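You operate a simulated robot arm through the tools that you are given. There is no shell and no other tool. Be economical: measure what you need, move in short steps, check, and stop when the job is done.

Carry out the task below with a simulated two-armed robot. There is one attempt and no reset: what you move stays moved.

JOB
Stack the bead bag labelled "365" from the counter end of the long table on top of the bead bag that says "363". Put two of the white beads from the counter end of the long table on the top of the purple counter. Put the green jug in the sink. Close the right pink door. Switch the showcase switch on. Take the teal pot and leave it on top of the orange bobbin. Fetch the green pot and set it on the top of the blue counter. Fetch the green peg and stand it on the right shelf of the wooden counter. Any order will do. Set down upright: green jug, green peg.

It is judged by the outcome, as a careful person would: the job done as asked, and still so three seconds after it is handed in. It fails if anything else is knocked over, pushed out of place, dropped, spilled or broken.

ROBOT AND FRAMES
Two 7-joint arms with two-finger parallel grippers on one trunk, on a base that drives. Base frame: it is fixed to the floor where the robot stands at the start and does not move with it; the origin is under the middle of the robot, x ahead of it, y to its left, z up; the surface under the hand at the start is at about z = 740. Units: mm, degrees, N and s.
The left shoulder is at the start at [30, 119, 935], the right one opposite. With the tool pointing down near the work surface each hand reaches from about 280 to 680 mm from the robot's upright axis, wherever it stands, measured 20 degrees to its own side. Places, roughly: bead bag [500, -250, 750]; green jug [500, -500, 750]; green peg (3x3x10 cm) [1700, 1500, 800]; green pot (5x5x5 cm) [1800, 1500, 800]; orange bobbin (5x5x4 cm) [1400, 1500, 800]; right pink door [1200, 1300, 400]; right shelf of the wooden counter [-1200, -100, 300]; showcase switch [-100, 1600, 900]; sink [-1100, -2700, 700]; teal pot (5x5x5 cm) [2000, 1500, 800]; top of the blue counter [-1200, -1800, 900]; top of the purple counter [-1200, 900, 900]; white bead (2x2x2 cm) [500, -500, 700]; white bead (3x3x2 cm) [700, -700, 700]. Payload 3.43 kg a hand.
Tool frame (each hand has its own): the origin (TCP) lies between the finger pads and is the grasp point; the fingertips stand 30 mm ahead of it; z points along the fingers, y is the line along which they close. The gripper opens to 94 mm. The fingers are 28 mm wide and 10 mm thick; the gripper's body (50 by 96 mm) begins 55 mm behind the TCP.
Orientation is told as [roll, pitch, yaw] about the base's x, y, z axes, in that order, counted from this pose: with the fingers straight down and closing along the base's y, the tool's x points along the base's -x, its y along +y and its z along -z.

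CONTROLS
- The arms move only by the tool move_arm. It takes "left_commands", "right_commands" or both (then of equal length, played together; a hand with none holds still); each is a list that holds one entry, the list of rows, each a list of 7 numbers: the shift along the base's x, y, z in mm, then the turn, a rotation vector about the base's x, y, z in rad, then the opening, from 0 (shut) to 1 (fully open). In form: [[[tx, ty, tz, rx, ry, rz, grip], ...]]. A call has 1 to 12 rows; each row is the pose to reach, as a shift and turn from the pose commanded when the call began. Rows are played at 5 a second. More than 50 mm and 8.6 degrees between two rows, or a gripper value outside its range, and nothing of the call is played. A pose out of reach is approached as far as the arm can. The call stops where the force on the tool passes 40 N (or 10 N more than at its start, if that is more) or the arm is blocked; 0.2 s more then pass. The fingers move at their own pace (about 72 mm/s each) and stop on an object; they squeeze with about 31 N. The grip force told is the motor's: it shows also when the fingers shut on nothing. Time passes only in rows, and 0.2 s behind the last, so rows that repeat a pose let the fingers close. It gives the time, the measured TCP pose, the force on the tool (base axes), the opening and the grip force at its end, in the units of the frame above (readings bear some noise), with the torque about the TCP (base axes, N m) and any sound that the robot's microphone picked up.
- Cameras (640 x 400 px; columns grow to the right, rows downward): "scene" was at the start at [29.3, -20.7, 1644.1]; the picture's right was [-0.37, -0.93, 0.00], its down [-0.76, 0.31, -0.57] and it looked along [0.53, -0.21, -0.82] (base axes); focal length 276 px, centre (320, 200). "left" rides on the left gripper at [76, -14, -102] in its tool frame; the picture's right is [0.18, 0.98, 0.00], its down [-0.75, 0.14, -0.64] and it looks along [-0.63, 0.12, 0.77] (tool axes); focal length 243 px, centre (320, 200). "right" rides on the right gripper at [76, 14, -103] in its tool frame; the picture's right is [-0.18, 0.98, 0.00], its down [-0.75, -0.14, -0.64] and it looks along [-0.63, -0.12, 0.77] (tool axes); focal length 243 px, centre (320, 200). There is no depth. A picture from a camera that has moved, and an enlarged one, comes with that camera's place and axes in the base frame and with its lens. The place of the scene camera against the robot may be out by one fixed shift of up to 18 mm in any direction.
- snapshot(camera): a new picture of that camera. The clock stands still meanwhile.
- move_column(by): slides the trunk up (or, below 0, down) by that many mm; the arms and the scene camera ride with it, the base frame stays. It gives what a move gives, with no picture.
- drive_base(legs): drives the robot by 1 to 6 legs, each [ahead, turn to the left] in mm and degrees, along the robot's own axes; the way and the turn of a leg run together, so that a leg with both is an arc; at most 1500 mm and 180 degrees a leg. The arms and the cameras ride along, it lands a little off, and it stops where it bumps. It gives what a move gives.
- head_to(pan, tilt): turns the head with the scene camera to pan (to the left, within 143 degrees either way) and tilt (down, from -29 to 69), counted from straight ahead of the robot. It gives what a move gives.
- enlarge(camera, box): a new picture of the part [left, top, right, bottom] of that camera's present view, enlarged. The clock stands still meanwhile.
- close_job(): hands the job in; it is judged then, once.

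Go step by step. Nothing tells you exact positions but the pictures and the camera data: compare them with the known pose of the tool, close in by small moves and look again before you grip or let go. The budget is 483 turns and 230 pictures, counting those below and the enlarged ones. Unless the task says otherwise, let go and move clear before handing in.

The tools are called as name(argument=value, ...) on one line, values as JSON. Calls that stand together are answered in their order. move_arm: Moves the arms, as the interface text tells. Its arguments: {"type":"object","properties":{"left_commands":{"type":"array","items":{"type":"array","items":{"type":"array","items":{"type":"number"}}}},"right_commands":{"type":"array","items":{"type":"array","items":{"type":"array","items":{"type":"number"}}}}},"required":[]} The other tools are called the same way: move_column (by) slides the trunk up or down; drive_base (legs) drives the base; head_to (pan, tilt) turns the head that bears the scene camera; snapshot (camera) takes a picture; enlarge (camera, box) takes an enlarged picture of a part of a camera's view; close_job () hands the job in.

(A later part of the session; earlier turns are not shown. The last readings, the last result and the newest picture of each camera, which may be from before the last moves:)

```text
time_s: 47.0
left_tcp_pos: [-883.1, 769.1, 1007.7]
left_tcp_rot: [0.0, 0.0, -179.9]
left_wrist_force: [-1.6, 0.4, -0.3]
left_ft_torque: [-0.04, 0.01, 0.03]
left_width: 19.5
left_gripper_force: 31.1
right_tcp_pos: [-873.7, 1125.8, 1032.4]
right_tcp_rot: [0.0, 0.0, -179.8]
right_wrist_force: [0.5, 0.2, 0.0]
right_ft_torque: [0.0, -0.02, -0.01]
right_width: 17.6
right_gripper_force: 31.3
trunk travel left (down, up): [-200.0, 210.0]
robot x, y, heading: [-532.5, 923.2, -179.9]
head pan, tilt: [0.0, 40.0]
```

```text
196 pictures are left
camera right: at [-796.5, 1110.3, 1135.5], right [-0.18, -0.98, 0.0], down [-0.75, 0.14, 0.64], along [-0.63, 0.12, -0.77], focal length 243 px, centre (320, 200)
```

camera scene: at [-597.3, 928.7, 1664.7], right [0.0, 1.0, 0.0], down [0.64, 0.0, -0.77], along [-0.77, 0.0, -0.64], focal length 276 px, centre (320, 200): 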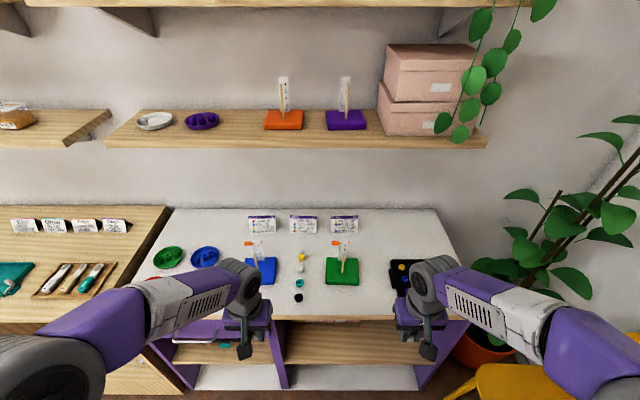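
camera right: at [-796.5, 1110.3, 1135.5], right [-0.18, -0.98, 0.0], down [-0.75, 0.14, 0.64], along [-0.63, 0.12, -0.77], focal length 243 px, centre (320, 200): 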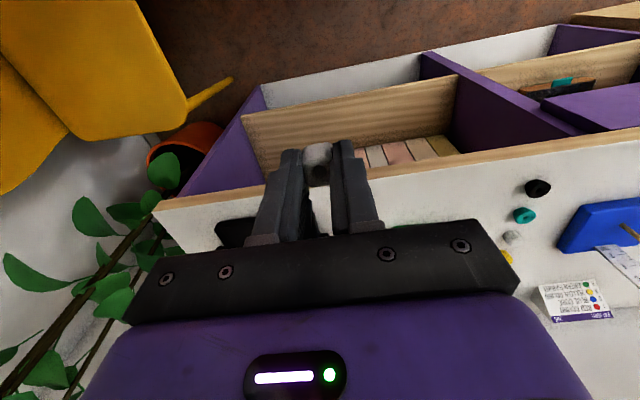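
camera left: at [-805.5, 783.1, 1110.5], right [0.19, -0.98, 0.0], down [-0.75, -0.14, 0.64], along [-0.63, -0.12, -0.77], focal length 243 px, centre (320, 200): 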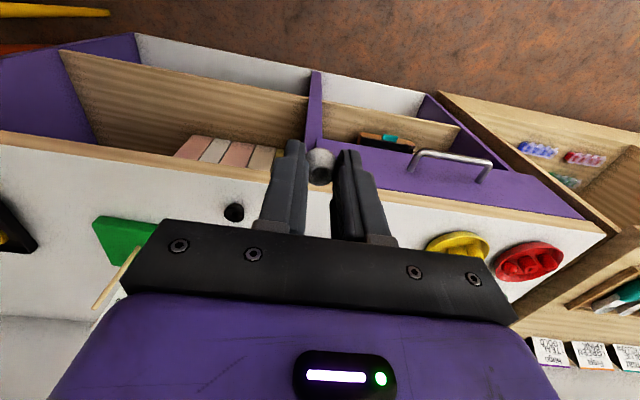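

Triangulation puts the counter top at z≈870 and its front edge at x≈-1000. The front strip between the black bead (y≈862) and the blue block is clear. I'll bring the left hand to about (-1050,785) and look.

move_arm(left_commands=[[[-42, 4, 0, 0, 0, 0, 0.05], [-84, 8, 0, 0, 0, 0, 0.05], [-126, 12, 0, 0, 0, 0, 0.05], [-167, 16, 0, 0, 0, 0, 0.05], [-167, 16, -40, 0, 0, 0, 0.05], [-167, 16, -60, 0, 0, 0, 0.05]]])

snapshot(camera="left")

snapshot(camera="right")

enlarge(camera="scene", box=[140, 190, 460, 390])

```text
time_s: 48.4
left_tcp_pos: [-1048.3, 785.0, 947.9]
left_tcp_rot: [0.0, -0.1, -179.9]
left_wrist_force: [0.9, 0.1, 0.1]
left_ft_torque: [0.0, 0.03, -0.02]
left_width: 19.7
left_gripper_force: 31.0
right_tcp_pos: [-871.0, 1125.4, 1032.9]
right_tcp_rot: [0.0, 0.0, -179.8]
right_wrist_force: [-0.6, -0.1, -0.4]
right_ft_torque: [0.02, 0.04, -0.01]
right_width: 17.9
right_gripper_force: 31.0
trunk travel left (down, up): [-200.0, 210.0]
robot x, y, heading: [-533.2, 921.5, -180.1]
head pan, tilt: [0.0, 40.0]
```

```text
195 pictures are left
camera left: at [-972.3, 798.3, 1049.8], right [0.19, -0.98, 0.0], down [-0.75, -0.14, 0.64], along [-0.63, -0.12, -0.77], focal length 243 px, centre (320, 200)
```

left: 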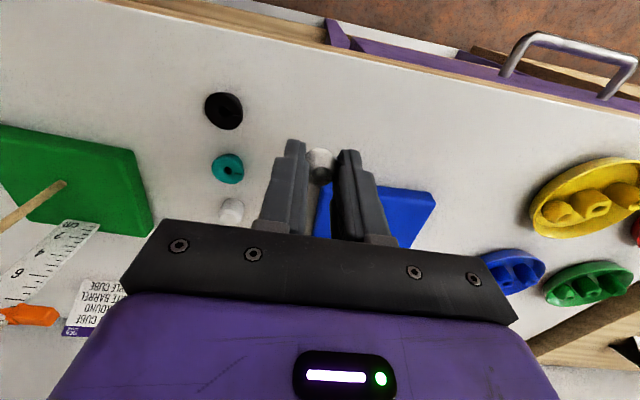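

```text
194 pictures are left
camera right: at [-795.7, 1110.3, 1135.7], right [-0.18, -0.98, 0.0], down [-0.75, 0.14, 0.64], along [-0.63, 0.12, -0.77], focal length 243 px, centre (320, 200)
```

right: 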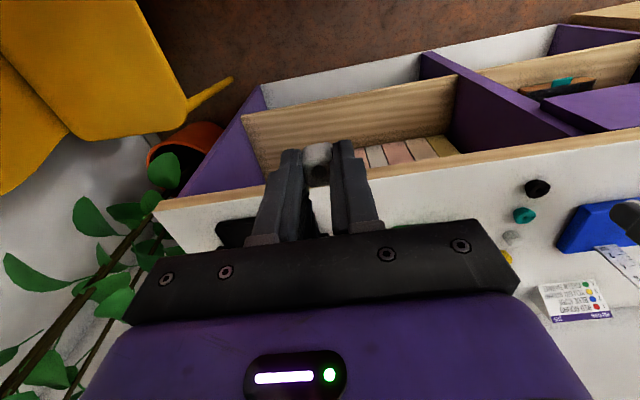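

```text
2.00 times, centred on (300, 290) of scene
camera zoom: at [-596.1, 928.8, 1664.7], right [0.0, 1.0, 0.0], down [0.64, 0.0, -0.77], along [-0.77, 0.0, -0.64], focal length 551 px, centre (360, 20)
```

zoom: 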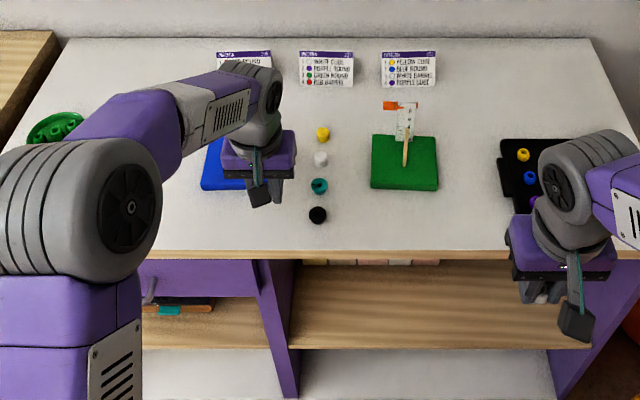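

The target spot is clear and the counter top is about z=853. I'll descend carefully with the left hand.

move_arm(left_commands=[[[0, 0, -30, 0, 0, 0, 0.05], [0, 0, -48, 0, 0, 0, 0.05], [0, 0, -51, 0, 0, 0, 0.05], [0, 0, -54, 0, 0, 0, 0.05], [0, 0, -56, 0, 0, 0, 0.05]]])

enlarge(camera="left", box=[220, 60, 420, 260])

```text
time_s: 49.6
left_tcp_pos: [-1048.0, 784.0, 894.6]
left_tcp_rot: [0.0, -0.2, -179.9]
left_wrist_force: [-0.9, -2.3, 10.0]
left_ft_torque: [-0.14, 0.05, -0.01]
left_width: 19.3
left_gripper_force: 31.1
right_tcp_pos: [-872.1, 1126.1, 1032.9]
right_tcp_rot: [0.0, 0.0, -179.8]
right_wrist_force: [-0.1, -0.3, -0.3]
right_ft_torque: [-0.01, -0.01, 0.01]
right_width: 17.5
right_gripper_force: 31.4
trunk travel left (down, up): [-200.0, 210.0]
robot x, y, heading: [-533.0, 920.3, -179.9]
head pan, tilt: [0.0, 40.0]
```

```text
2.00 times, centred on (320, 160) of left
camera zoom: at [-972.0, 798.6, 996.0], right [0.19, -0.98, 0.0], down [-0.75, -0.14, 0.64], along [-0.63, -0.12, -0.76], focal length 485 px, centre (320, 280)
```

zoom: 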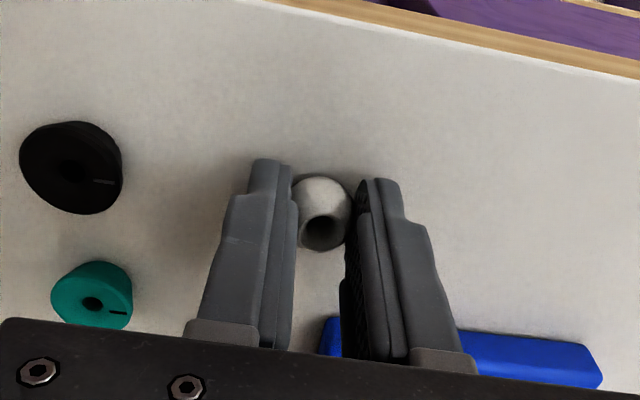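

In contact with the counter. I'll open slowly and rise.

move_arm(left_commands=[[[0, 0, 1, 0, 0, 0, 0.22], [0, 0, 1, 0, 0, 0, 0.3], [0, 0, 1, 0, 0, 0, 0.45], [0, 0, 1, 0, 0, 0, 0.5], [0, 0, 30, 0, 0, 0, 0.5], [0, 0, 70, 0, 0, 0, 0.5], [20, 0, 110, 0, 0, 0, 0.5]]])

snapshot(camera="left")

```text
time_s: 51.2
left_tcp_pos: [-1028.8, 784.1, 1003.0]
left_tcp_rot: [0.1, -0.1, -179.9]
left_wrist_force: [1.1, 0.2, -0.2]
left_ft_torque: [0.03, 0.04, 0.04]
left_width: 46.9
left_gripper_force: 0.1
right_tcp_pos: [-871.4, 1123.9, 1032.6]
right_tcp_rot: [0.0, -0.1, -179.9]
right_wrist_force: [-0.2, 0.1, -0.5]
right_ft_torque: [0.01, -0.03, 0.01]
right_width: 17.7
right_gripper_force: 30.7
trunk travel left (down, up): [-200.0, 210.0]
robot x, y, heading: [-533.6, 921.1, -179.8]
head pan, tilt: [0.0, 40.0]
```

```text
191 pictures are left
camera left: at [-951.8, 798.5, 1104.7], right [0.19, -0.98, 0.0], down [-0.75, -0.14, 0.64], along [-0.63, -0.12, -0.77], focal length 243 px, centre (320, 200)
```

left: 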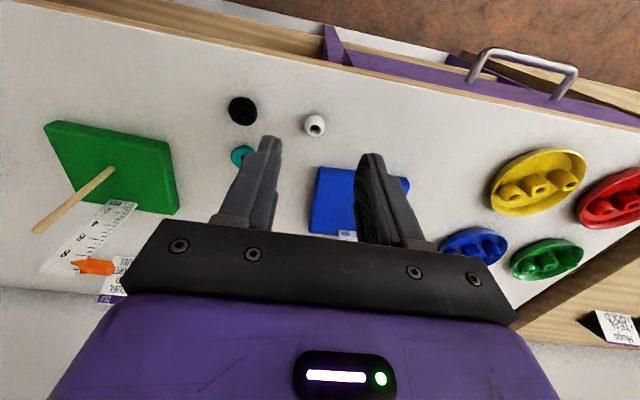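

Bead C is placed. I'll retract the left hand and bring the right one to about (-1045,935).

move_arm(left_commands=[[[45, -5, 5, 0, 0, 0, 0.5], [90, -15, 10, 0, 0, 0, 0.5], [130, -30, 15, 0, 0, 0, 0.5], [150, -45, 15, 0, 0, 0, 0.5], [150, -45, 15, 0, 0, 0, 0.5], [150, -45, 15, 0, 0, 0, 0.5], [150, -45, 15, 0, 0, 0, 0.5]]], right_commands=[[[0, -40, 0, 0, 0, 0, 0.05], [0, -80, 0, 0, 0, 0, 0.05], [-20, -120, 0, 0, 0, 0, 0.05], [-50, -150, -10, 0, 0, 0, 0.05], [-90, -170, -20, 0, 0, 0, 0.05], [-130, -185, -40, 0, 0, 0, 0.05], [-172, -189, -60, 0, 0, 0, 0.05]]])

snapshot(camera="right")

```text
time_s: 52.8
left_tcp_pos: [-880.3, 741.4, 1016.8]
left_tcp_rot: [0.1, -0.1, -179.8]
left_wrist_force: [-0.2, 0.3, 0.1]
left_ft_torque: [0.0, -0.03, -0.02]
left_width: 47.0
left_gripper_force: 0.0
right_tcp_pos: [-1046.0, 936.2, 971.2]
right_tcp_rot: [0.0, 0.2, -179.9]
right_wrist_force: [-0.9, -0.2, -0.1]
right_ft_torque: [-0.02, 0.0, -0.02]
right_width: 17.7
right_gripper_force: 31.0
trunk travel left (down, up): [-200.0, 210.0]
robot x, y, heading: [-530.5, 926.4, -180.0]
head pan, tilt: [0.0, 40.0]
```

```text
190 pictures are left
camera right: at [-968.3, 921.0, 1074.3], right [-0.18, -0.98, 0.0], down [-0.75, 0.14, 0.64], along [-0.63, 0.12, -0.77], focal length 243 px, centre (320, 200)
```

right: 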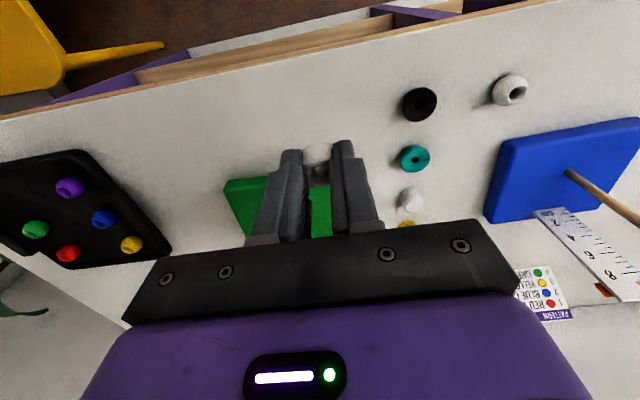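

The spot is clear, so I'll lower the right bead.

move_arm(right_commands=[[[0, 0, -35, 0, 0, 0, 0.05], [0, 0, -65, 0, 0, 0, 0.05], [0, 0, -71, 0, 0, 0, 0.05], [0, 0, -75, 0, 0, 0, 0.05], [0, 0, -78, 0, 0, 0, 0.05]]])

enlarge(camera="right", box=[220, 60, 420, 260])

```text
time_s: 54.0
left_tcp_pos: [-879.1, 741.4, 1017.6]
left_tcp_rot: [0.0, 0.0, -179.8]
left_wrist_force: [0.2, 0.4, 0.5]
left_ft_torque: [0.0, 0.02, 0.0]
left_width: 46.8
left_gripper_force: 0.0
right_tcp_pos: [-1043.0, 937.0, 894.5]
right_tcp_rot: [0.0, 0.0, -179.9]
right_wrist_force: [0.1, 0.3, 0.2]
right_ft_torque: [-0.01, -0.05, -0.07]
right_width: 17.7
right_gripper_force: 30.6
trunk travel left (down, up): [-200.0, 210.0]
robot x, y, heading: [-531.4, 921.0, -179.6]
head pan, tilt: [0.0, 40.0]
```

```text
2.00 times, centred on (320, 160) of right
camera zoom: at [-967.3, 920.8, 997.8], right [-0.18, -0.98, 0.0], down [-0.75, 0.14, 0.64], along [-0.63, 0.12, -0.77], focal length 485 px, centre (320, 280)
```

zoom: 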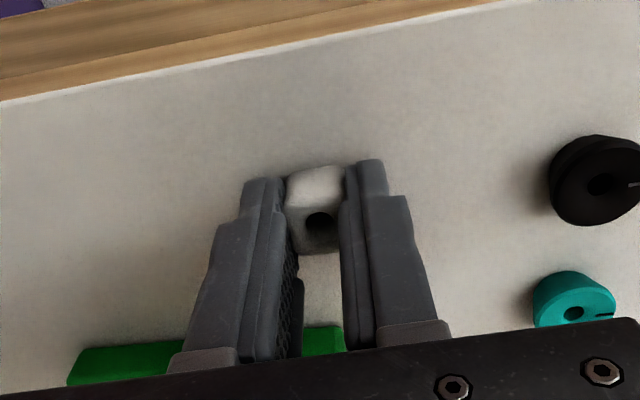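

move_arm(right_commands=[[[0, 0, -2, 0, 0, 0, 0.05], [0, 0, -4, 0, 0, 0, 0.05], [0, 0, -5, 0, 0, 0, 0.05]]])

```text
time_s: 54.8
left_tcp_pos: [-877.3, 740.6, 1017.9]
left_tcp_rot: [0.1, -0.1, -180.0]
left_wrist_force: [0.1, 0.6, 0.3]
left_ft_torque: [0.0, -0.02, -0.02]
left_width: 46.9
left_gripper_force: 0.1
right_tcp_pos: [-1043.0, 935.5, 892.1]
right_tcp_rot: [0.2, -0.4, -179.9]
right_wrist_force: [2.5, 3.3, 22.5]
right_ft_torque: [0.08, -0.11, 0.04]
right_width: 17.6
right_gripper_force: 31.5
trunk travel left (down, up): [-200.0, 210.0]
robot x, y, heading: [-531.7, 921.1, -179.7]
head pan, tilt: [0.0, 40.0]
```

Contact made. I'll ease up 2 mm, open slowly and rise.

move_arm(right_commands=[[[0, 0, 2, 0, 0, 0, 0.05], [0, 0, 2, 0, 0, 0, 0.22], [0, 0, 2, 0, 0, 0, 0.3], [0, 0, 2, 0, 0, 0, 0.45], [0, 0, 2, 0, 0, 0, 0.5], [0, 0, 35, 0, 0, 0, 0.5], [10, 0, 80, 0, 0, 0, 0.5], [30, 0, 120, 0, 0, 0, 0.5]]])

snapshot(camera="right")

```text
time_s: 56.6
left_tcp_pos: [-878.2, 740.7, 1016.8]
left_tcp_rot: [0.0, -0.2, -179.9]
left_wrist_force: [-0.5, -0.1, -0.5]
left_ft_torque: [0.0, 0.01, 0.02]
left_width: 47.1
left_gripper_force: 0.0
right_tcp_pos: [-1011.4, 936.2, 1010.1]
right_tcp_rot: [0.0, -0.1, -179.9]
right_wrist_force: [-0.3, 0.9, -0.1]
right_ft_torque: [0.03, 0.03, 0.01]
right_width: 47.3
right_gripper_force: 0.0
trunk travel left (down, up): [-200.0, 210.0]
robot x, y, heading: [-529.2, 922.7, -179.8]
head pan, tilt: [0.0, 40.0]
```

```text
188 pictures are left
camera right: at [-935.3, 920.1, 1112.4], right [-0.18, -0.98, 0.0], down [-0.75, 0.14, 0.64], along [-0.63, 0.12, -0.77], focal length 243 px, centre (320, 200)
```

right: 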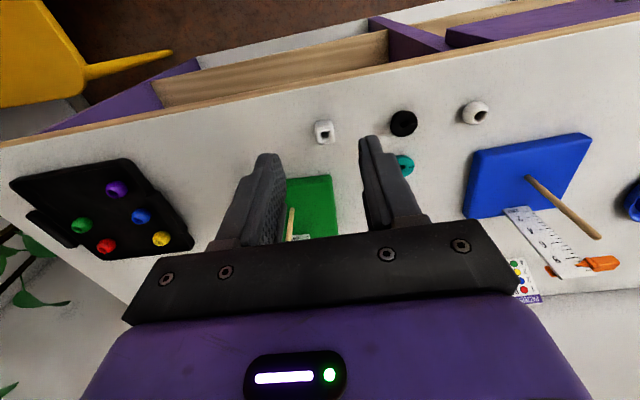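

Both beads are on the purple counter. I'll retract the right hand, back off, and turn to face the showcase.

move_arm(right_commands=[[[45, 15, 5, 0, 0, 0, 0.5], [90, 45, 10, 0, 0, 0, 0.5], [130, 75, 15, 0, 0, 0, 0.5], [140, 100, 15, 0, 0, 0, 0.5]]])

drive_base(legs=[[-430, 0], [0, -90]])

snapshot(camera="scene")

```text
refused: row 2 steps farther than a row can; nothing moved
```

```text
time_s: 63.0
left_tcp_pos: [-308.1, 1261.0, 1017.5]
left_tcp_rot: [0.0, 0.0, 92.7]
left_wrist_force: [-0.6, 0.5, 0.0]
left_ft_torque: [0.01, -0.02, -0.04]
left_width: 47.0
left_gripper_force: 0.0
right_tcp_pos: [-120.1, 1404.1, 1008.7]
right_tcp_rot: [0.0, 0.0, 92.7]
right_wrist_force: [0.4, -0.3, -0.2]
right_ft_torque: [0.03, -0.01, -0.01]
right_width: 47.0
right_gripper_force: 0.1
trunk travel left (down, up): [-200.0, 210.0]
robot x, y, heading: [-111.6, 922.0, 93.0]
head pan, tilt: [0.0, 40.0]
```

```text
187 pictures are left
camera scene: at [-120.7, 985.1, 1664.7], right [1.0, 0.05, 0.0], down [0.03, -0.64, -0.77], along [-0.04, 0.77, -0.64], focal length 276 px, centre (320, 200)
```

scene: 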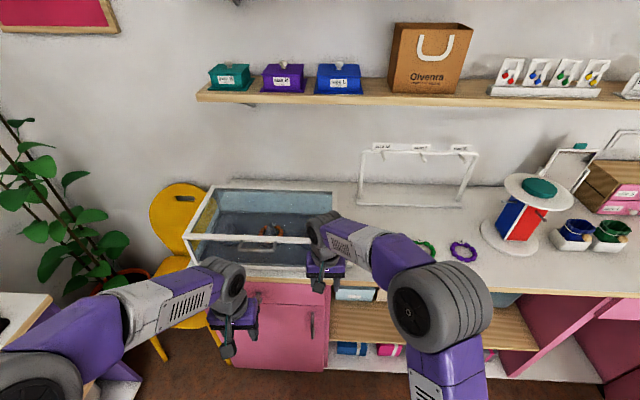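

I got away with another refused row and will keep steps smaller. Let me look closely at the showcase for its switch.

enlarge(camera="scene", box=[170, 170, 390, 310])

snapshot(camera="right")

snapshot(camera="left")

```text
2.86 times, centred on (280, 240) of scene
camera zoom: at [-120.7, 985.1, 1664.7], right [1.0, 0.05, 0.0], down [0.03, -0.64, -0.77], along [-0.04, 0.77, -0.64], focal length 788 px, centre (434, 86)
```

zoom: 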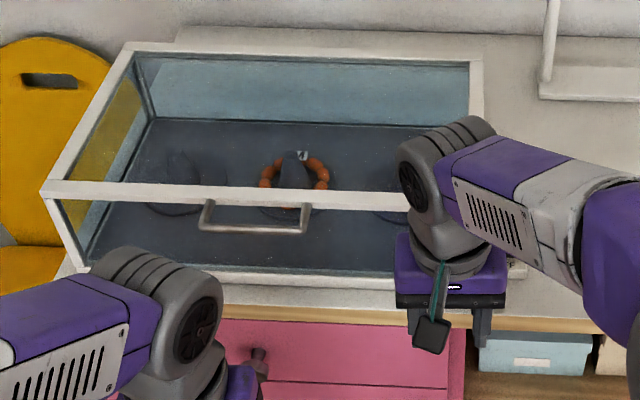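

```text
185 pictures are left
camera right: at [-130.3, 1325.6, 1111.6], right [-0.99, 0.14, 0.0], down [0.1, 0.76, 0.64], along [0.09, 0.64, -0.77], focal length 243 px, centre (320, 200)
```

right: 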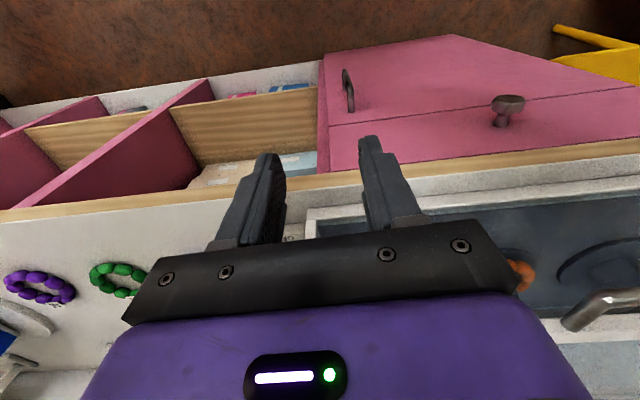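

```text
184 pictures are left
camera left: at [-289.4, 1185.1, 1118.9], right [-0.97, -0.23, 0.0], down [-0.18, 0.75, 0.64], along [-0.15, 0.62, -0.77], focal length 243 px, centre (320, 200)
```

left: 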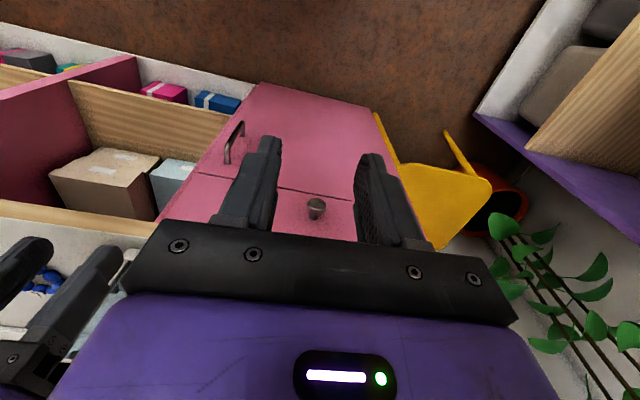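

There seems to be something at the showcase's lower right, behind the right gripper. I'll pull the right hand back and look.

move_arm(right_commands=[[[20, -35, 10, 0, 0, 0, 0.5], [40, -70, 20, 0, 0, 0, 0.5], [60, -105, 30, 0, 0, 0, 0.5], [80, -140, 40, 0, 0, 0, 0.5], [100, -175, 50, 0, 0, 0, 0.5], [120, -200, 50, 0, 0, 0, 0.5]]])

enlarge(camera="scene", box=[180, 170, 400, 310])

snapshot(camera="right")

```text
time_s: 64.4
left_tcp_pos: [-307.6, 1260.1, 1018.4]
left_tcp_rot: [0.1, 0.0, 92.8]
left_wrist_force: [0.5, -0.3, -0.4]
left_ft_torque: [0.04, 0.01, 0.0]
left_width: 46.9
left_gripper_force: 0.1
right_tcp_pos: [1.0, 1204.2, 1057.6]
right_tcp_rot: [0.0, 0.1, 92.8]
right_wrist_force: [-0.2, 0.3, -0.2]
right_ft_torque: [0.0, 0.04, -0.01]
right_width: 47.0
right_gripper_force: 0.1
trunk travel left (down, up): [-200.0, 210.0]
robot x, y, heading: [-110.5, 923.9, 92.7]
head pan, tilt: [0.0, 40.0]
```

```text
2.86 times, centred on (290, 240) of scene
camera zoom: at [-120.3, 984.3, 1664.7], right [1.0, 0.05, 0.0], down [0.03, -0.64, -0.77], along [-0.04, 0.77, -0.64], focal length 788 px, centre (406, 86)
```

zoom: 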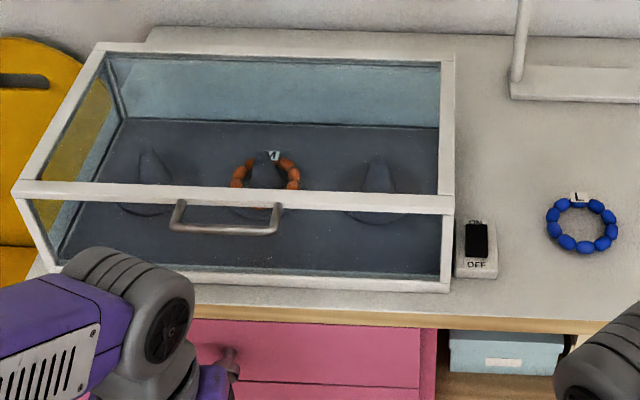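

```text
182 pictures are left
camera right: at [-8.9, 1124.8, 1161.3], right [-0.99, 0.14, 0.0], down [0.1, 0.76, 0.64], along [0.09, 0.64, -0.77], focal length 243 px, centre (320, 200)
```

right: 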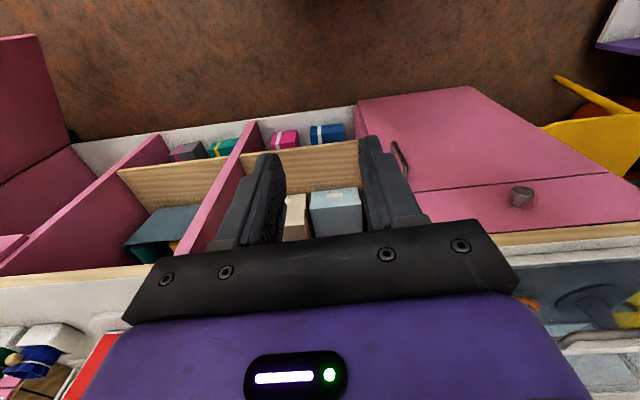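

I found a rocker switch right of the showcase, with OFF at the near end and ON at the far end. It's at about (-65,1620). I'll drive closer and get a better look.

drive_base(legs=[[130, 0]])

enlarge(camera="scene", box=[280, 230, 380, 320])

snapshot(camera="right")

```text
time_s: 65.7
left_tcp_pos: [-314.3, 1393.3, 1017.6]
left_tcp_rot: [-0.1, 0.1, 92.7]
left_wrist_force: [0.9, -0.1, -0.7]
left_ft_torque: [0.0, 0.01, -0.01]
left_width: 47.0
left_gripper_force: 0.1
right_tcp_pos: [-6.0, 1335.1, 1057.6]
right_tcp_rot: [0.0, 0.0, 92.7]
right_wrist_force: [0.6, 0.9, -0.7]
right_ft_torque: [-0.01, 0.0, 0.01]
right_width: 46.9
right_gripper_force: 0.0
trunk travel left (down, up): [-200.0, 210.0]
robot x, y, heading: [-113.9, 1054.0, 92.7]
head pan, tilt: [0.0, 40.0]
```

```text
4.44 times, centred on (330, 275) of scene
camera zoom: at [-127.2, 1116.9, 1664.7], right [1.0, 0.05, 0.0], down [0.03, -0.64, -0.77], along [-0.04, 0.76, -0.64], focal length 1225 px, centre (276, -133)
```

zoom: 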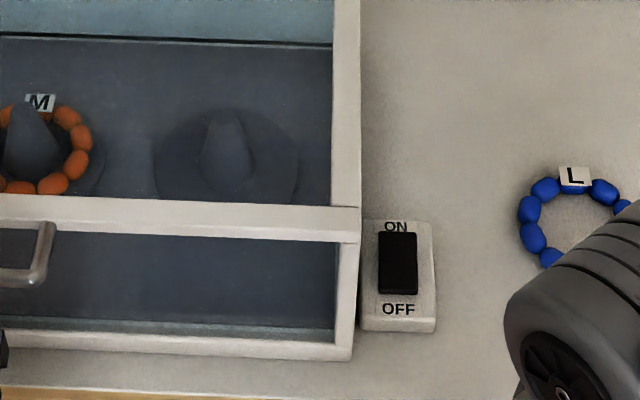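

```text
180 pictures are left
camera right: at [-15.6, 1256.8, 1161.2], right [-0.99, 0.14, 0.0], down [0.11, 0.76, 0.64], along [0.09, 0.64, -0.77], focal length 243 px, centre (320, 200)
```

right: 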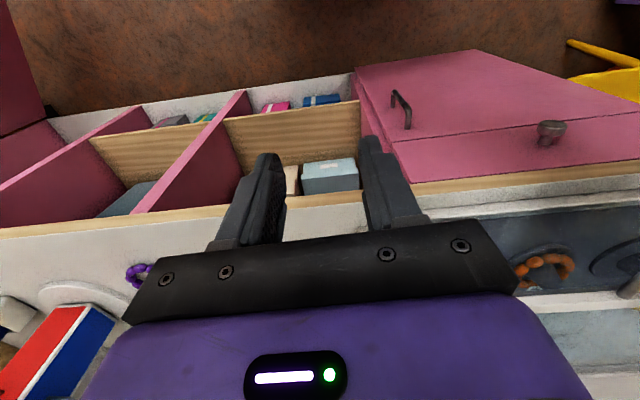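

Estimated rocker position is about (-66,1607), with its ON end near y=1625. The showcase edge is close, at x≈-97. I'll press with the left finger of a part-open right hand so the body stays clear, but first I'll get a closer view.

move_arm(right_commands=[[[-7, 40, 0, 0, 0, 0, 0.6], [-14, 80, 0, 0, 0, 0, 0.6], [-20, 120, 0, 0, 0, 0, 0.6], [-24, 155, 0, 0, 0, 0, 0.6], [-27, 185, 0, 0, 0, 0, 0.6], [-27, 185, 0, 0, 0, 0, 0.6]]])

snapshot(camera="right")

snapshot(camera="scene")

```text
time_s: 67.0
left_tcp_pos: [-313.6, 1391.9, 1018.8]
left_tcp_rot: [0.1, 0.0, 92.8]
left_wrist_force: [0.1, 0.0, 0.1]
left_ft_torque: [0.0, 0.03, -0.02]
left_width: 46.9
left_gripper_force: 0.1
right_tcp_pos: [-32.9, 1520.0, 1056.0]
right_tcp_rot: [0.0, 0.1, 92.7]
right_wrist_force: [-1.1, 0.0, -0.3]
right_ft_torque: [0.01, 0.0, 0.02]
right_width: 56.6
right_gripper_force: 0.0
trunk travel left (down, up): [-200.0, 210.0]
robot x, y, heading: [-117.7, 1059.7, 92.7]
head pan, tilt: [0.0, 40.0]
```

```text
179 pictures are left
camera right: at [-43.4, 1441.7, 1159.1], right [-0.99, 0.14, 0.0], down [0.11, 0.76, 0.64], along [0.09, 0.64, -0.77], focal length 243 px, centre (320, 200)
```

right: 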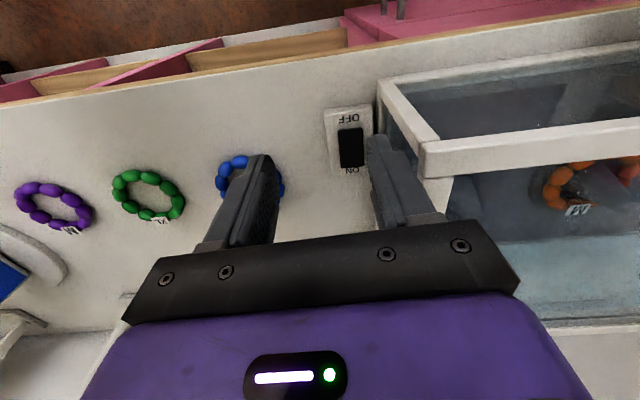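

```text
178 pictures are left
camera scene: at [-126.9, 1114.7, 1664.8], right [1.0, 0.05, 0.0], down [0.03, -0.64, -0.77], along [-0.04, 0.77, -0.64], focal length 276 px, centre (320, 200)
```

scene: 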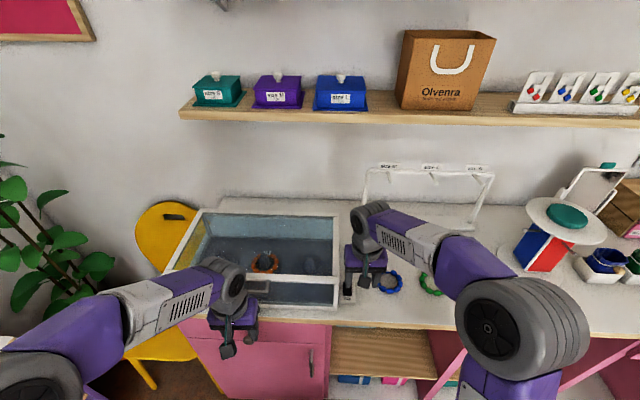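

move_arm(right_commands=[[[2, 8, -30, 0, 0, 0, 0.6], [3, 16, -60, 0, 0, 0, 0.6], [3, 25, -81, 0, 0, 0, 0.6], [3, 25, -81, 0, 0, 0, 0.6]]])

snapshot(camera="right")

```text
time_s: 68.0
left_tcp_pos: [-313.7, 1390.6, 1018.5]
left_tcp_rot: [0.0, 0.0, 92.6]
left_wrist_force: [-0.1, 0.0, 0.1]
left_ft_torque: [-0.03, 0.02, -0.01]
left_width: 47.3
left_gripper_force: 0.1
right_tcp_pos: [-27.6, 1543.6, 976.7]
right_tcp_rot: [0.0, 0.0, 92.7]
right_wrist_force: [-0.1, 0.9, -0.4]
right_ft_torque: [-0.01, 0.02, 0.02]
right_width: 56.4
right_gripper_force: 0.0
trunk travel left (down, up): [-200.0, 210.0]
robot x, y, heading: [-116.6, 1056.2, 92.5]
head pan, tilt: [0.0, 40.0]
```

```text
177 pictures are left
camera right: at [-37.5, 1465.8, 1079.6], right [-0.99, 0.14, 0.0], down [0.11, 0.76, 0.64], along [0.09, 0.64, -0.77], focal length 243 px, centre (320, 200)
```

right: 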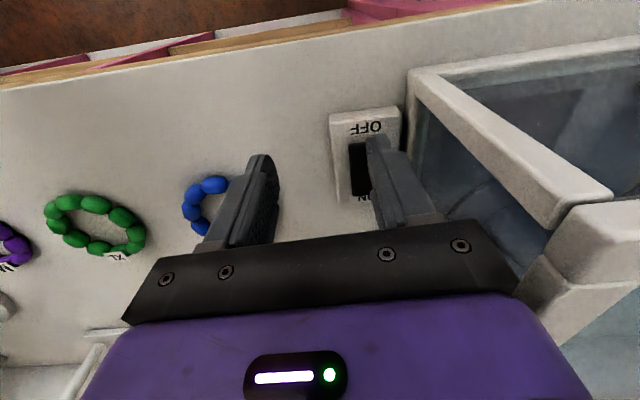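

I'll move over the ON end and descend slowly until contact.

move_arm(right_commands=[[[-2, 25, 0, 0, 0, 0, 0.6], [-3, 50, 0, 0, 0, 0, 0.6], [-3, 72, 0, 0, 0, 0, 0.6], [-3, 72, -25, 0, 0, 0, 0.6], [-3, 72, -40, 0, 0, 0, 0.6]]])

snapshot(camera="right")

enlarge(camera="scene", box=[280, 200, 440, 320])

```text
time_s: 69.3
left_tcp_pos: [-313.6, 1390.5, 1018.0]
left_tcp_rot: [0.0, 0.0, 92.7]
left_wrist_force: [1.2, 0.5, -0.1]
left_ft_torque: [-0.03, 0.01, 0.01]
left_width: 47.1
left_gripper_force: 0.1
right_tcp_pos: [-32.8, 1616.7, 948.1]
right_tcp_rot: [0.4, -0.5, 92.8]
right_wrist_force: [2.4, -17.1, 19.0]
right_ft_torque: [-0.8, 0.41, 0.46]
right_width: 55.2
right_gripper_force: 0.1
trunk travel left (down, up): [-200.0, 210.0]
robot x, y, heading: [-116.0, 1051.3, 92.4]
head pan, tilt: [0.0, 40.0]
stopped in row 5 (right hand): the force on the tool passed its limit at 41 N (the readings are from after the stop); the commanded pose is now the measured one
```

```text
176 pictures are left
camera right: at [-42.4, 1537.2, 1051.3], right [-0.99, 0.14, 0.01], down [0.11, 0.75, 0.65], along [0.08, 0.64, -0.76], focal length 243 px, centre (320, 200)
```

right: 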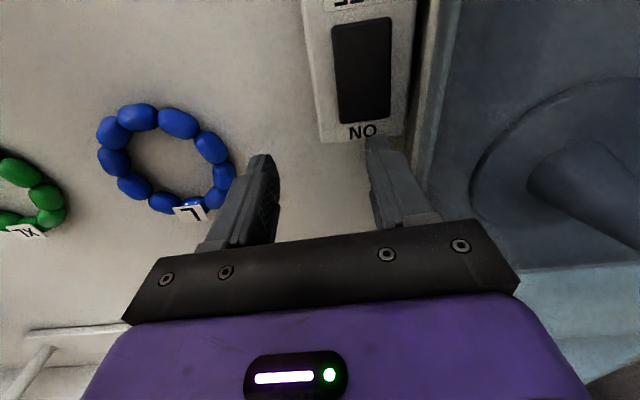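

```text
3.33 times, centred on (360, 260) of scene
camera zoom: at [-126.9, 1112.7, 1665.0], right [1.0, 0.05, 0.0], down [0.03, -0.64, -0.77], along [-0.04, 0.77, -0.64], focal length 919 px, centre (187, 0)
```

zoom: 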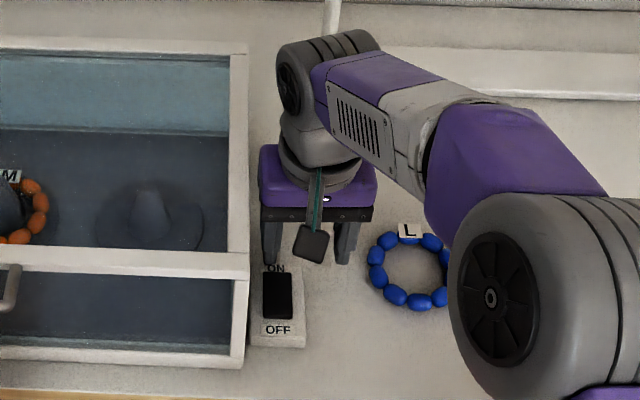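

The fingertip landed just behind the switch, so the switch sits higher and nearer than I thought: rocker at y≈1548–1592, z≈925. I'll lift, come back and press the ON end.

move_arm(right_commands=[[[0, 0, 20, 0, 0, 0, 0.6], [3, -5, 45, 0, 0, 0, 0.6], [5, -34, 45, 0, 0, 0, 0.6], [5, -34, 35, 0, 0, 0, 0.6]]])

enlarge(camera="scene", box=[280, 200, 440, 320])

snapshot(camera="right")

```text
time_s: 70.3
left_tcp_pos: [-314.5, 1391.7, 1016.2]
left_tcp_rot: [0.1, -0.1, 92.7]
left_wrist_force: [-0.1, 0.1, -0.6]
left_ft_torque: [-0.01, 0.01, -0.01]
left_width: 47.1
left_gripper_force: 0.1
right_tcp_pos: [-27.1, 1584.8, 979.9]
right_tcp_rot: [0.2, -0.6, 92.8]
right_wrist_force: [0.0, -0.3, -0.4]
right_ft_torque: [-0.04, 0.02, -0.01]
right_width: 56.4
right_gripper_force: 0.1
trunk travel left (down, up): [-200.0, 210.0]
robot x, y, heading: [-117.6, 1058.0, 92.6]
head pan, tilt: [0.0, 40.0]
```

```text
3.33 times, centred on (360, 260) of scene
camera zoom: at [-127.2, 1116.2, 1664.6], right [1.0, 0.05, 0.0], down [0.03, -0.64, -0.77], along [-0.04, 0.76, -0.64], focal length 919 px, centre (187, 0)
```

zoom: 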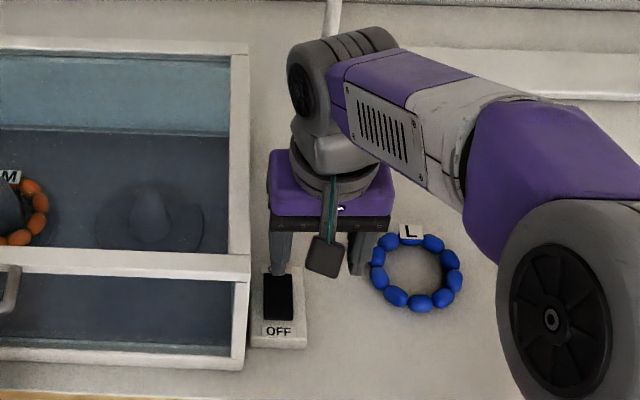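

```text
173 pictures are left
camera right: at [-37.5, 1506.1, 1082.5], right [-0.99, 0.14, 0.01], down [0.11, 0.75, 0.65], along [0.09, 0.64, -0.76], focal length 243 px, centre (320, 200)
```

right: 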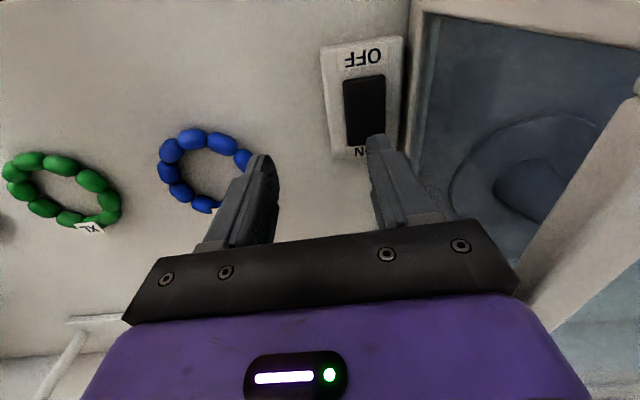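

Triangulation now agrees: the rocker's far end is at y≈1592, z≈924. I'll press down with the finger.

move_arm(right_commands=[[[-2, 0, -15, 0, 0, 0, 0.6], [-2, 0, -22, 0, 0, 0, 0.6], [-2, 0, -26, 0, 0, 0, 0.6], [-2, 0, -30, 0, 0, 0, 0.6], [-2, 0, -34, 0, 0, 0, 0.6], [-2, 0, -38, 0, 0, 0, 0.6]]])

enlarge(camera="right", box=[240, 0, 480, 160])

```text
time_s: 71.3
left_tcp_pos: [-312.7, 1390.7, 1017.5]
left_tcp_rot: [0.0, 0.0, 92.7]
left_wrist_force: [-0.5, 0.5, 0.1]
left_ft_torque: [-0.02, -0.02, 0.03]
left_width: 47.0
left_gripper_force: 0.1
right_tcp_pos: [-31.3, 1586.6, 957.2]
right_tcp_rot: [0.7, -1.4, 92.7]
right_wrist_force: [0.1, -2.1, 3.9]
right_ft_torque: [0.11, 0.0, -0.04]
right_width: 55.7
right_gripper_force: 0.0
trunk travel left (down, up): [-200.0, 210.0]
robot x, y, heading: [-117.4, 1052.1, 92.9]
head pan, tilt: [0.0, 40.0]
stopped in row 5 (right hand): the force on the tool passed its limit at 44 N (the readings are from after the stop); the commanded pose is now the measured one
```

```text
2.50 times, centred on (360, 80) of right
camera zoom: at [-40.7, 1506.4, 1059.4], right [-0.99, 0.14, 0.01], down [0.11, 0.74, 0.66], along [0.08, 0.65, -0.75], focal length 606 px, centre (220, 500)
```

zoom: 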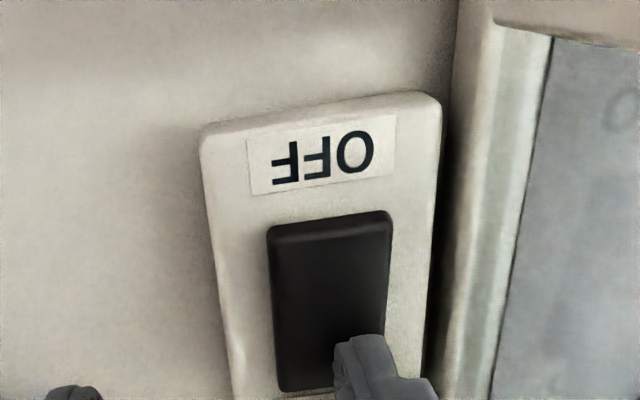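

The showcase interior looks brighter, so the switch may have flipped. I'll lift and check.

move_arm(right_commands=[[[1, 0, 25, 0, 0, 0, 0.6], [2, -10, 60, 0, 0, 0, 0.6], [5, -45, 80, 0, 0, 0, 0.6], [10, -85, 90, 0, 0, 0, 0.6], [20, -125, 95, 0, 0, 0, 0.6], [30, -165, 95, 0, 0, 0, 0.6], [40, -205, 95, 0, 0, 0, 0.6], [50, -245, 95, 0, 0, 0, 0.6]]])

snapshot(camera="scene")

enlarge(camera="scene", box=[300, 260, 380, 310])

```text
time_s: 73.1
left_tcp_pos: [-313.5, 1390.5, 1018.5]
left_tcp_rot: [0.1, -0.2, 92.7]
left_wrist_force: [0.6, -1.2, 0.3]
left_ft_torque: [0.0, 0.01, -0.03]
left_width: 47.1
left_gripper_force: 0.0
right_tcp_pos: [15.4, 1341.1, 1049.7]
right_tcp_rot: [0.6, -1.5, 92.7]
right_wrist_force: [0.4, 0.1, -0.2]
right_ft_torque: [0.03, -0.02, 0.02]
right_width: 56.2
right_gripper_force: 0.0
trunk travel left (down, up): [-200.0, 210.0]
robot x, y, heading: [-117.9, 1056.1, 92.8]
head pan, tilt: [0.0, 40.0]
```

```text
171 pictures are left
camera scene: at [-126.5, 1113.8, 1664.8], right [1.0, 0.05, 0.0], down [0.03, -0.64, -0.77], along [-0.04, 0.77, -0.64], focal length 276 px, centre (320, 200)
```

scene: 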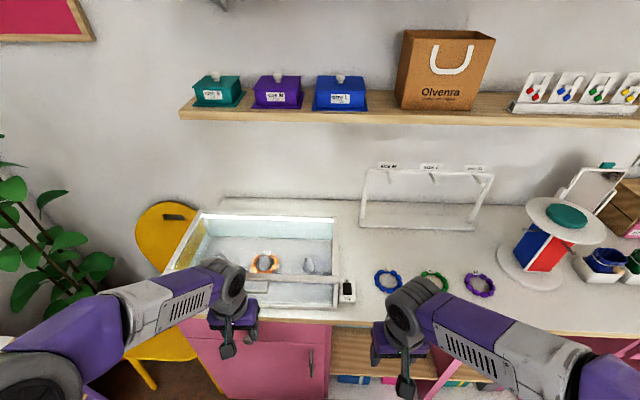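

```text
8.00 times, centred on (340, 285) of scene
camera zoom: at [-126.5, 1113.8, 1664.8], right [1.0, 0.05, 0.0], down [0.03, -0.64, -0.77], along [-0.04, 0.77, -0.64], focal length 2206 px, centre (160, -480)
```

zoom: 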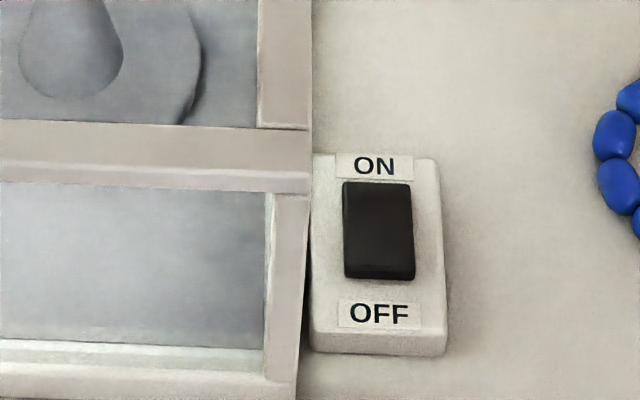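

The showcase light is on. Next I'll go to the pink door and the orange counter. I'll back off, turn to +x, advance and look.

drive_base(legs=[[-330, 0], [0, -92.7], [600, 0]])

head_to(pan=35, tilt=35)

snapshot(camera="scene")

```text
time_s: 82.2
left_tcp_pos: [854.9, 918.0, 1017.5]
left_tcp_rot: [0.0, 0.0, 0.6]
left_wrist_force: [0.1, -0.9, 0.5]
left_ft_torque: [-0.01, -0.01, -0.03]
left_width: 47.1
left_gripper_force: 0.0
right_tcp_pos: [794.6, 589.1, 1051.0]
right_tcp_rot: [0.5, -1.3, 0.6]
right_wrist_force: [-0.3, -0.5, 0.4]
right_ft_torque: [-0.01, -0.01, 0.02]
right_width: 56.4
right_gripper_force: 0.1
trunk travel left (down, up): [-200.0, 210.0]
robot x, y, heading: [509.4, 733.9, 0.7]
head pan, tilt: [0.0, 40.0]
```

```text
time_s: 83.3
left_tcp_pos: [855.8, 917.7, 1017.5]
left_tcp_rot: [0.1, -0.1, 0.6]
left_wrist_force: [-0.5, 0.8, 0.3]
left_ft_torque: [0.01, 0.03, 0.01]
left_width: 47.1
left_gripper_force: 0.0
right_tcp_pos: [794.3, 589.1, 1051.5]
right_tcp_rot: [0.4, -1.3, 0.6]
right_wrist_force: [0.8, 0.4, -0.1]
right_ft_torque: [-0.02, 0.01, -0.01]
right_width: 56.4
right_gripper_force: 0.1
trunk travel left (down, up): [-200.0, 210.0]
robot x, y, heading: [507.2, 734.6, 0.6]
head pan, tilt: [35.0, 35.0]
```

```text
169 pictures are left
camera scene: at [544.0, 789.8, 1672.3], right [0.58, -0.81, 0.0], down [-0.47, -0.33, -0.82], along [0.67, 0.48, -0.57], focal length 276 px, centre (320, 200)
```

scene: 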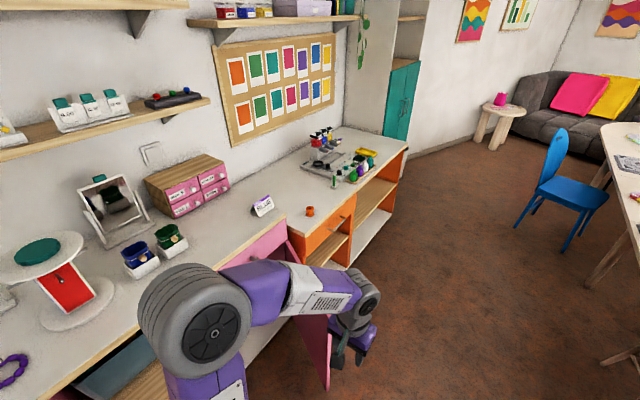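

The door stands open, its free edge about (1070–1150,1120). I'll go past it on the east side, so I can push its outer face closed from there.

drive_base(legs=[[0, -12], [460, 0], [0, 12], [500, 0]])

head_to(pan=110, tilt=35)

snapshot(camera="scene")

```text
time_s: 90.1
left_tcp_pos: [1802.5, 844.7, 1017.2]
left_tcp_rot: [0.0, 0.1, 1.3]
left_wrist_force: [-0.4, -0.4, -0.5]
left_ft_torque: [0.01, 0.01, -0.04]
left_width: 46.9
left_gripper_force: 0.0
right_tcp_pos: [1745.3, 515.3, 1050.6]
right_tcp_rot: [0.5, -1.2, 1.4]
right_wrist_force: [1.1, 0.6, -1.0]
right_ft_torque: [0.02, 0.0, 0.02]
right_width: 56.8
right_gripper_force: 0.1
trunk travel left (down, up): [-200.0, 210.0]
robot x, y, heading: [1458.0, 653.4, 1.7]
head pan, tilt: [35.0, 35.0]
```

```text
time_s: 91.6
left_tcp_pos: [1801.9, 843.9, 1016.7]
left_tcp_rot: [0.0, 0.1, 1.3]
left_wrist_force: [-0.6, 0.3, -0.3]
left_ft_torque: [0.04, 0.0, 0.02]
left_width: 46.8
left_gripper_force: 0.2
right_tcp_pos: [1744.7, 515.8, 1051.1]
right_tcp_rot: [0.5, -1.3, 1.4]
right_wrist_force: [-0.3, -0.3, 0.0]
right_ft_torque: [-0.01, 0.01, -0.01]
right_width: 56.4
right_gripper_force: 0.1
trunk travel left (down, up): [-200.0, 210.0]
robot x, y, heading: [1458.2, 654.4, 1.5]
head pan, tilt: [110.0, 35.0]
```

```text
168 pictures are left
camera scene: at [1390.0, 742.8, 1672.3], right [0.93, 0.36, 0.0], down [0.21, -0.53, -0.82], along [-0.3, 0.76, -0.57], focal length 276 px, centre (320, 200)
```

scene: 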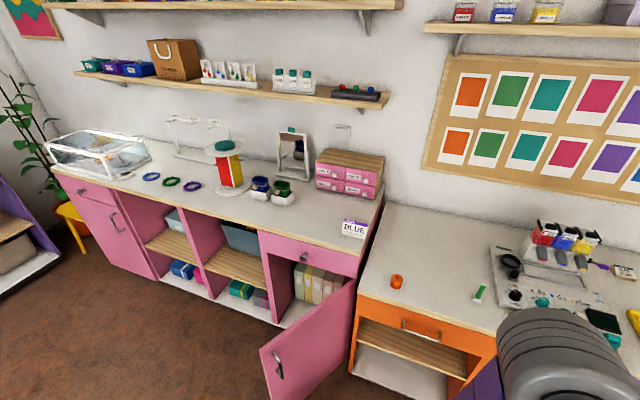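

I see the door clearly now: hinge near (1261,1450), free end near (1050,1096), top near z=767. The orange bobbin is on the lower orange counter. I'll stand at about (1200,700) facing +y and push it shut with a level left hand.

drive_base(legs=[[-250, 0], [0, 88.5]])

head_to(pan=10, tilt=45)

snapshot(camera="scene")

```text
time_s: 97.2
left_tcp_pos: [1032.4, 996.8, 1018.2]
left_tcp_rot: [0.0, 0.1, 89.6]
left_wrist_force: [0.7, -0.5, -0.8]
left_ft_torque: [0.01, 0.01, -0.03]
left_width: 46.8
left_gripper_force: 0.1
right_tcp_pos: [1357.2, 930.4, 1051.4]
right_tcp_rot: [0.5, -1.3, 89.7]
right_wrist_force: [-0.5, 0.2, -0.1]
right_ft_torque: [0.01, -0.01, 0.01]
right_width: 56.3
right_gripper_force: 0.0
trunk travel left (down, up): [-200.0, 210.0]
robot x, y, heading: [1211.0, 650.4, 89.5]
head pan, tilt: [110.0, 35.0]
```

```text
time_s: 98.9
left_tcp_pos: [1031.8, 996.4, 1017.8]
left_tcp_rot: [0.0, 0.0, 89.7]
left_wrist_force: [0.0, -0.5, 0.9]
left_ft_torque: [0.0, 0.01, -0.02]
left_width: 47.1
left_gripper_force: 0.1
right_tcp_pos: [1357.6, 930.4, 1051.1]
right_tcp_rot: [0.4, -1.4, 89.7]
right_wrist_force: [0.2, 0.0, 0.6]
right_ft_torque: [-0.01, 0.02, -0.03]
right_width: 56.4
right_gripper_force: 0.1
trunk travel left (down, up): [-200.0, 210.0]
robot x, y, heading: [1209.2, 648.5, 89.4]
head pan, tilt: [10.0, 45.0]
```

```text
167 pictures are left
camera scene: at [1188.4, 705.7, 1657.5], right [0.99, 0.17, 0.0], down [0.12, -0.7, -0.71], along [-0.12, 0.7, -0.71], focal length 276 px, centre (320, 200)
```

scene: 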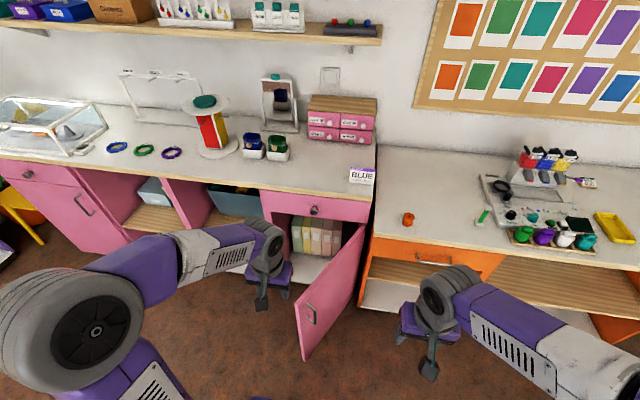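

The door is confirmed: free edge at about (1045,1100), top at z≈770, hinge near (1265,1475). I'll rotate the left hand to point along +y with its fingers shut, in line with x≈1120.

move_arm(left_commands=[[[8, 5, 0, 0.14, 0, 0, 0.3], [16, 10, 0, 0.28, 0, 0, 0], [24, 15, 0, 0.42, 0, 0, 0], [32, 20, 0, 0.56, 0, 0, 0], [40, 25, 0, 0.7, 0, 0, 0], [48, 30, 0, 0.84, 0, 0, 0], [56, 35, 0, 0.98, 0, 0, 0], [64, 40, 0, 1.12, 0, 0, 0], [72, 45, 0, 1.26, 0, 0, 0], [80, 50, 0, 1.4, 0, 0, 0], [88, 50, 0, 1.54, 0, 0, 0], [88, 50, 0, 1.571, 0, 0, 0]]])

move_column(by=-200)

snapshot(camera="scene")

```text
time_s: 101.5
left_tcp_pos: [1145.2, 1089.3, 994.9]
left_tcp_rot: [115.2, -89.7, -25.3]
left_wrist_force: [0.1, -0.2, 0.2]
left_ft_torque: [-0.01, 0.0, 0.01]
left_width: 0.2
left_gripper_force: 31.1
left hand out of reach, approached as far as the arm can: row 5, 6, 7, 8, 9, 10, 11, 12
right_tcp_pos: [1356.3, 930.6, 1050.5]
right_tcp_rot: [0.4, -1.3, 89.7]
right_wrist_force: [0.5, -0.5, -0.6]
right_ft_torque: [0.0, -0.02, 0.01]
right_width: 56.4
right_gripper_force: 0.0
trunk travel left (down, up): [-200.0, 210.0]
robot x, y, heading: [1208.8, 651.4, 89.7]
head pan, tilt: [10.0, 45.0]
```

```text
time_s: 103.7
left_tcp_pos: [1143.0, 1088.8, 794.8]
left_tcp_rot: [103.4, -89.6, -13.5]
left_wrist_force: [0.5, -0.1, 0.5]
left_ft_torque: [0.0, -0.01, -0.02]
left_width: 0.0
left_gripper_force: 31.1
right_tcp_pos: [1356.8, 930.6, 850.5]
right_tcp_rot: [0.6, -1.2, 89.7]
right_wrist_force: [0.3, 0.0, -0.2]
right_ft_torque: [0.02, -0.01, -0.03]
right_width: 56.6
right_gripper_force: 0.0
trunk travel left (down, up): [0.0, 410.0]
robot x, y, heading: [1209.3, 649.7, 89.4]
head pan, tilt: [10.0, 45.0]
```

```text
166 pictures are left
camera scene: at [1188.4, 705.6, 1457.6], right [0.99, 0.17, 0.0], down [0.12, -0.7, -0.71], along [-0.12, 0.7, -0.71], focal length 276 px, centre (320, 200)
```

scene: 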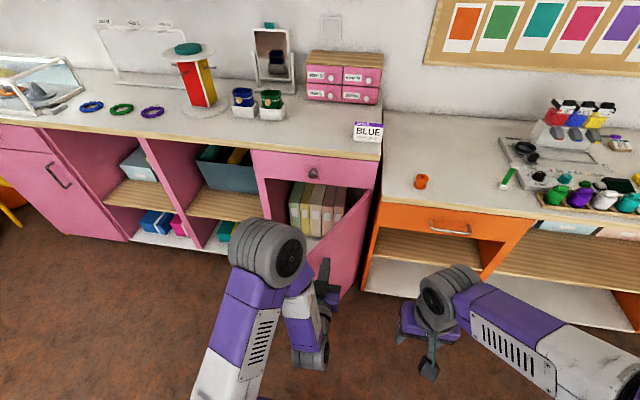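

The hand is pointing forward at (1143,1089,795). I'll lower it below the door's top edge.

move_arm(left_commands=[[[0, 40, -40, 1.571, 0, 0, 0], [0, 50, -80, 1.571, 0, 0, 0], [0, 50, -120, 1.571, 0, 0, 0], [0, 50, -150, 1.571, 0, 0, 0]]])

```text
refused: row 1 steps farther than a row can; nothing moved
```

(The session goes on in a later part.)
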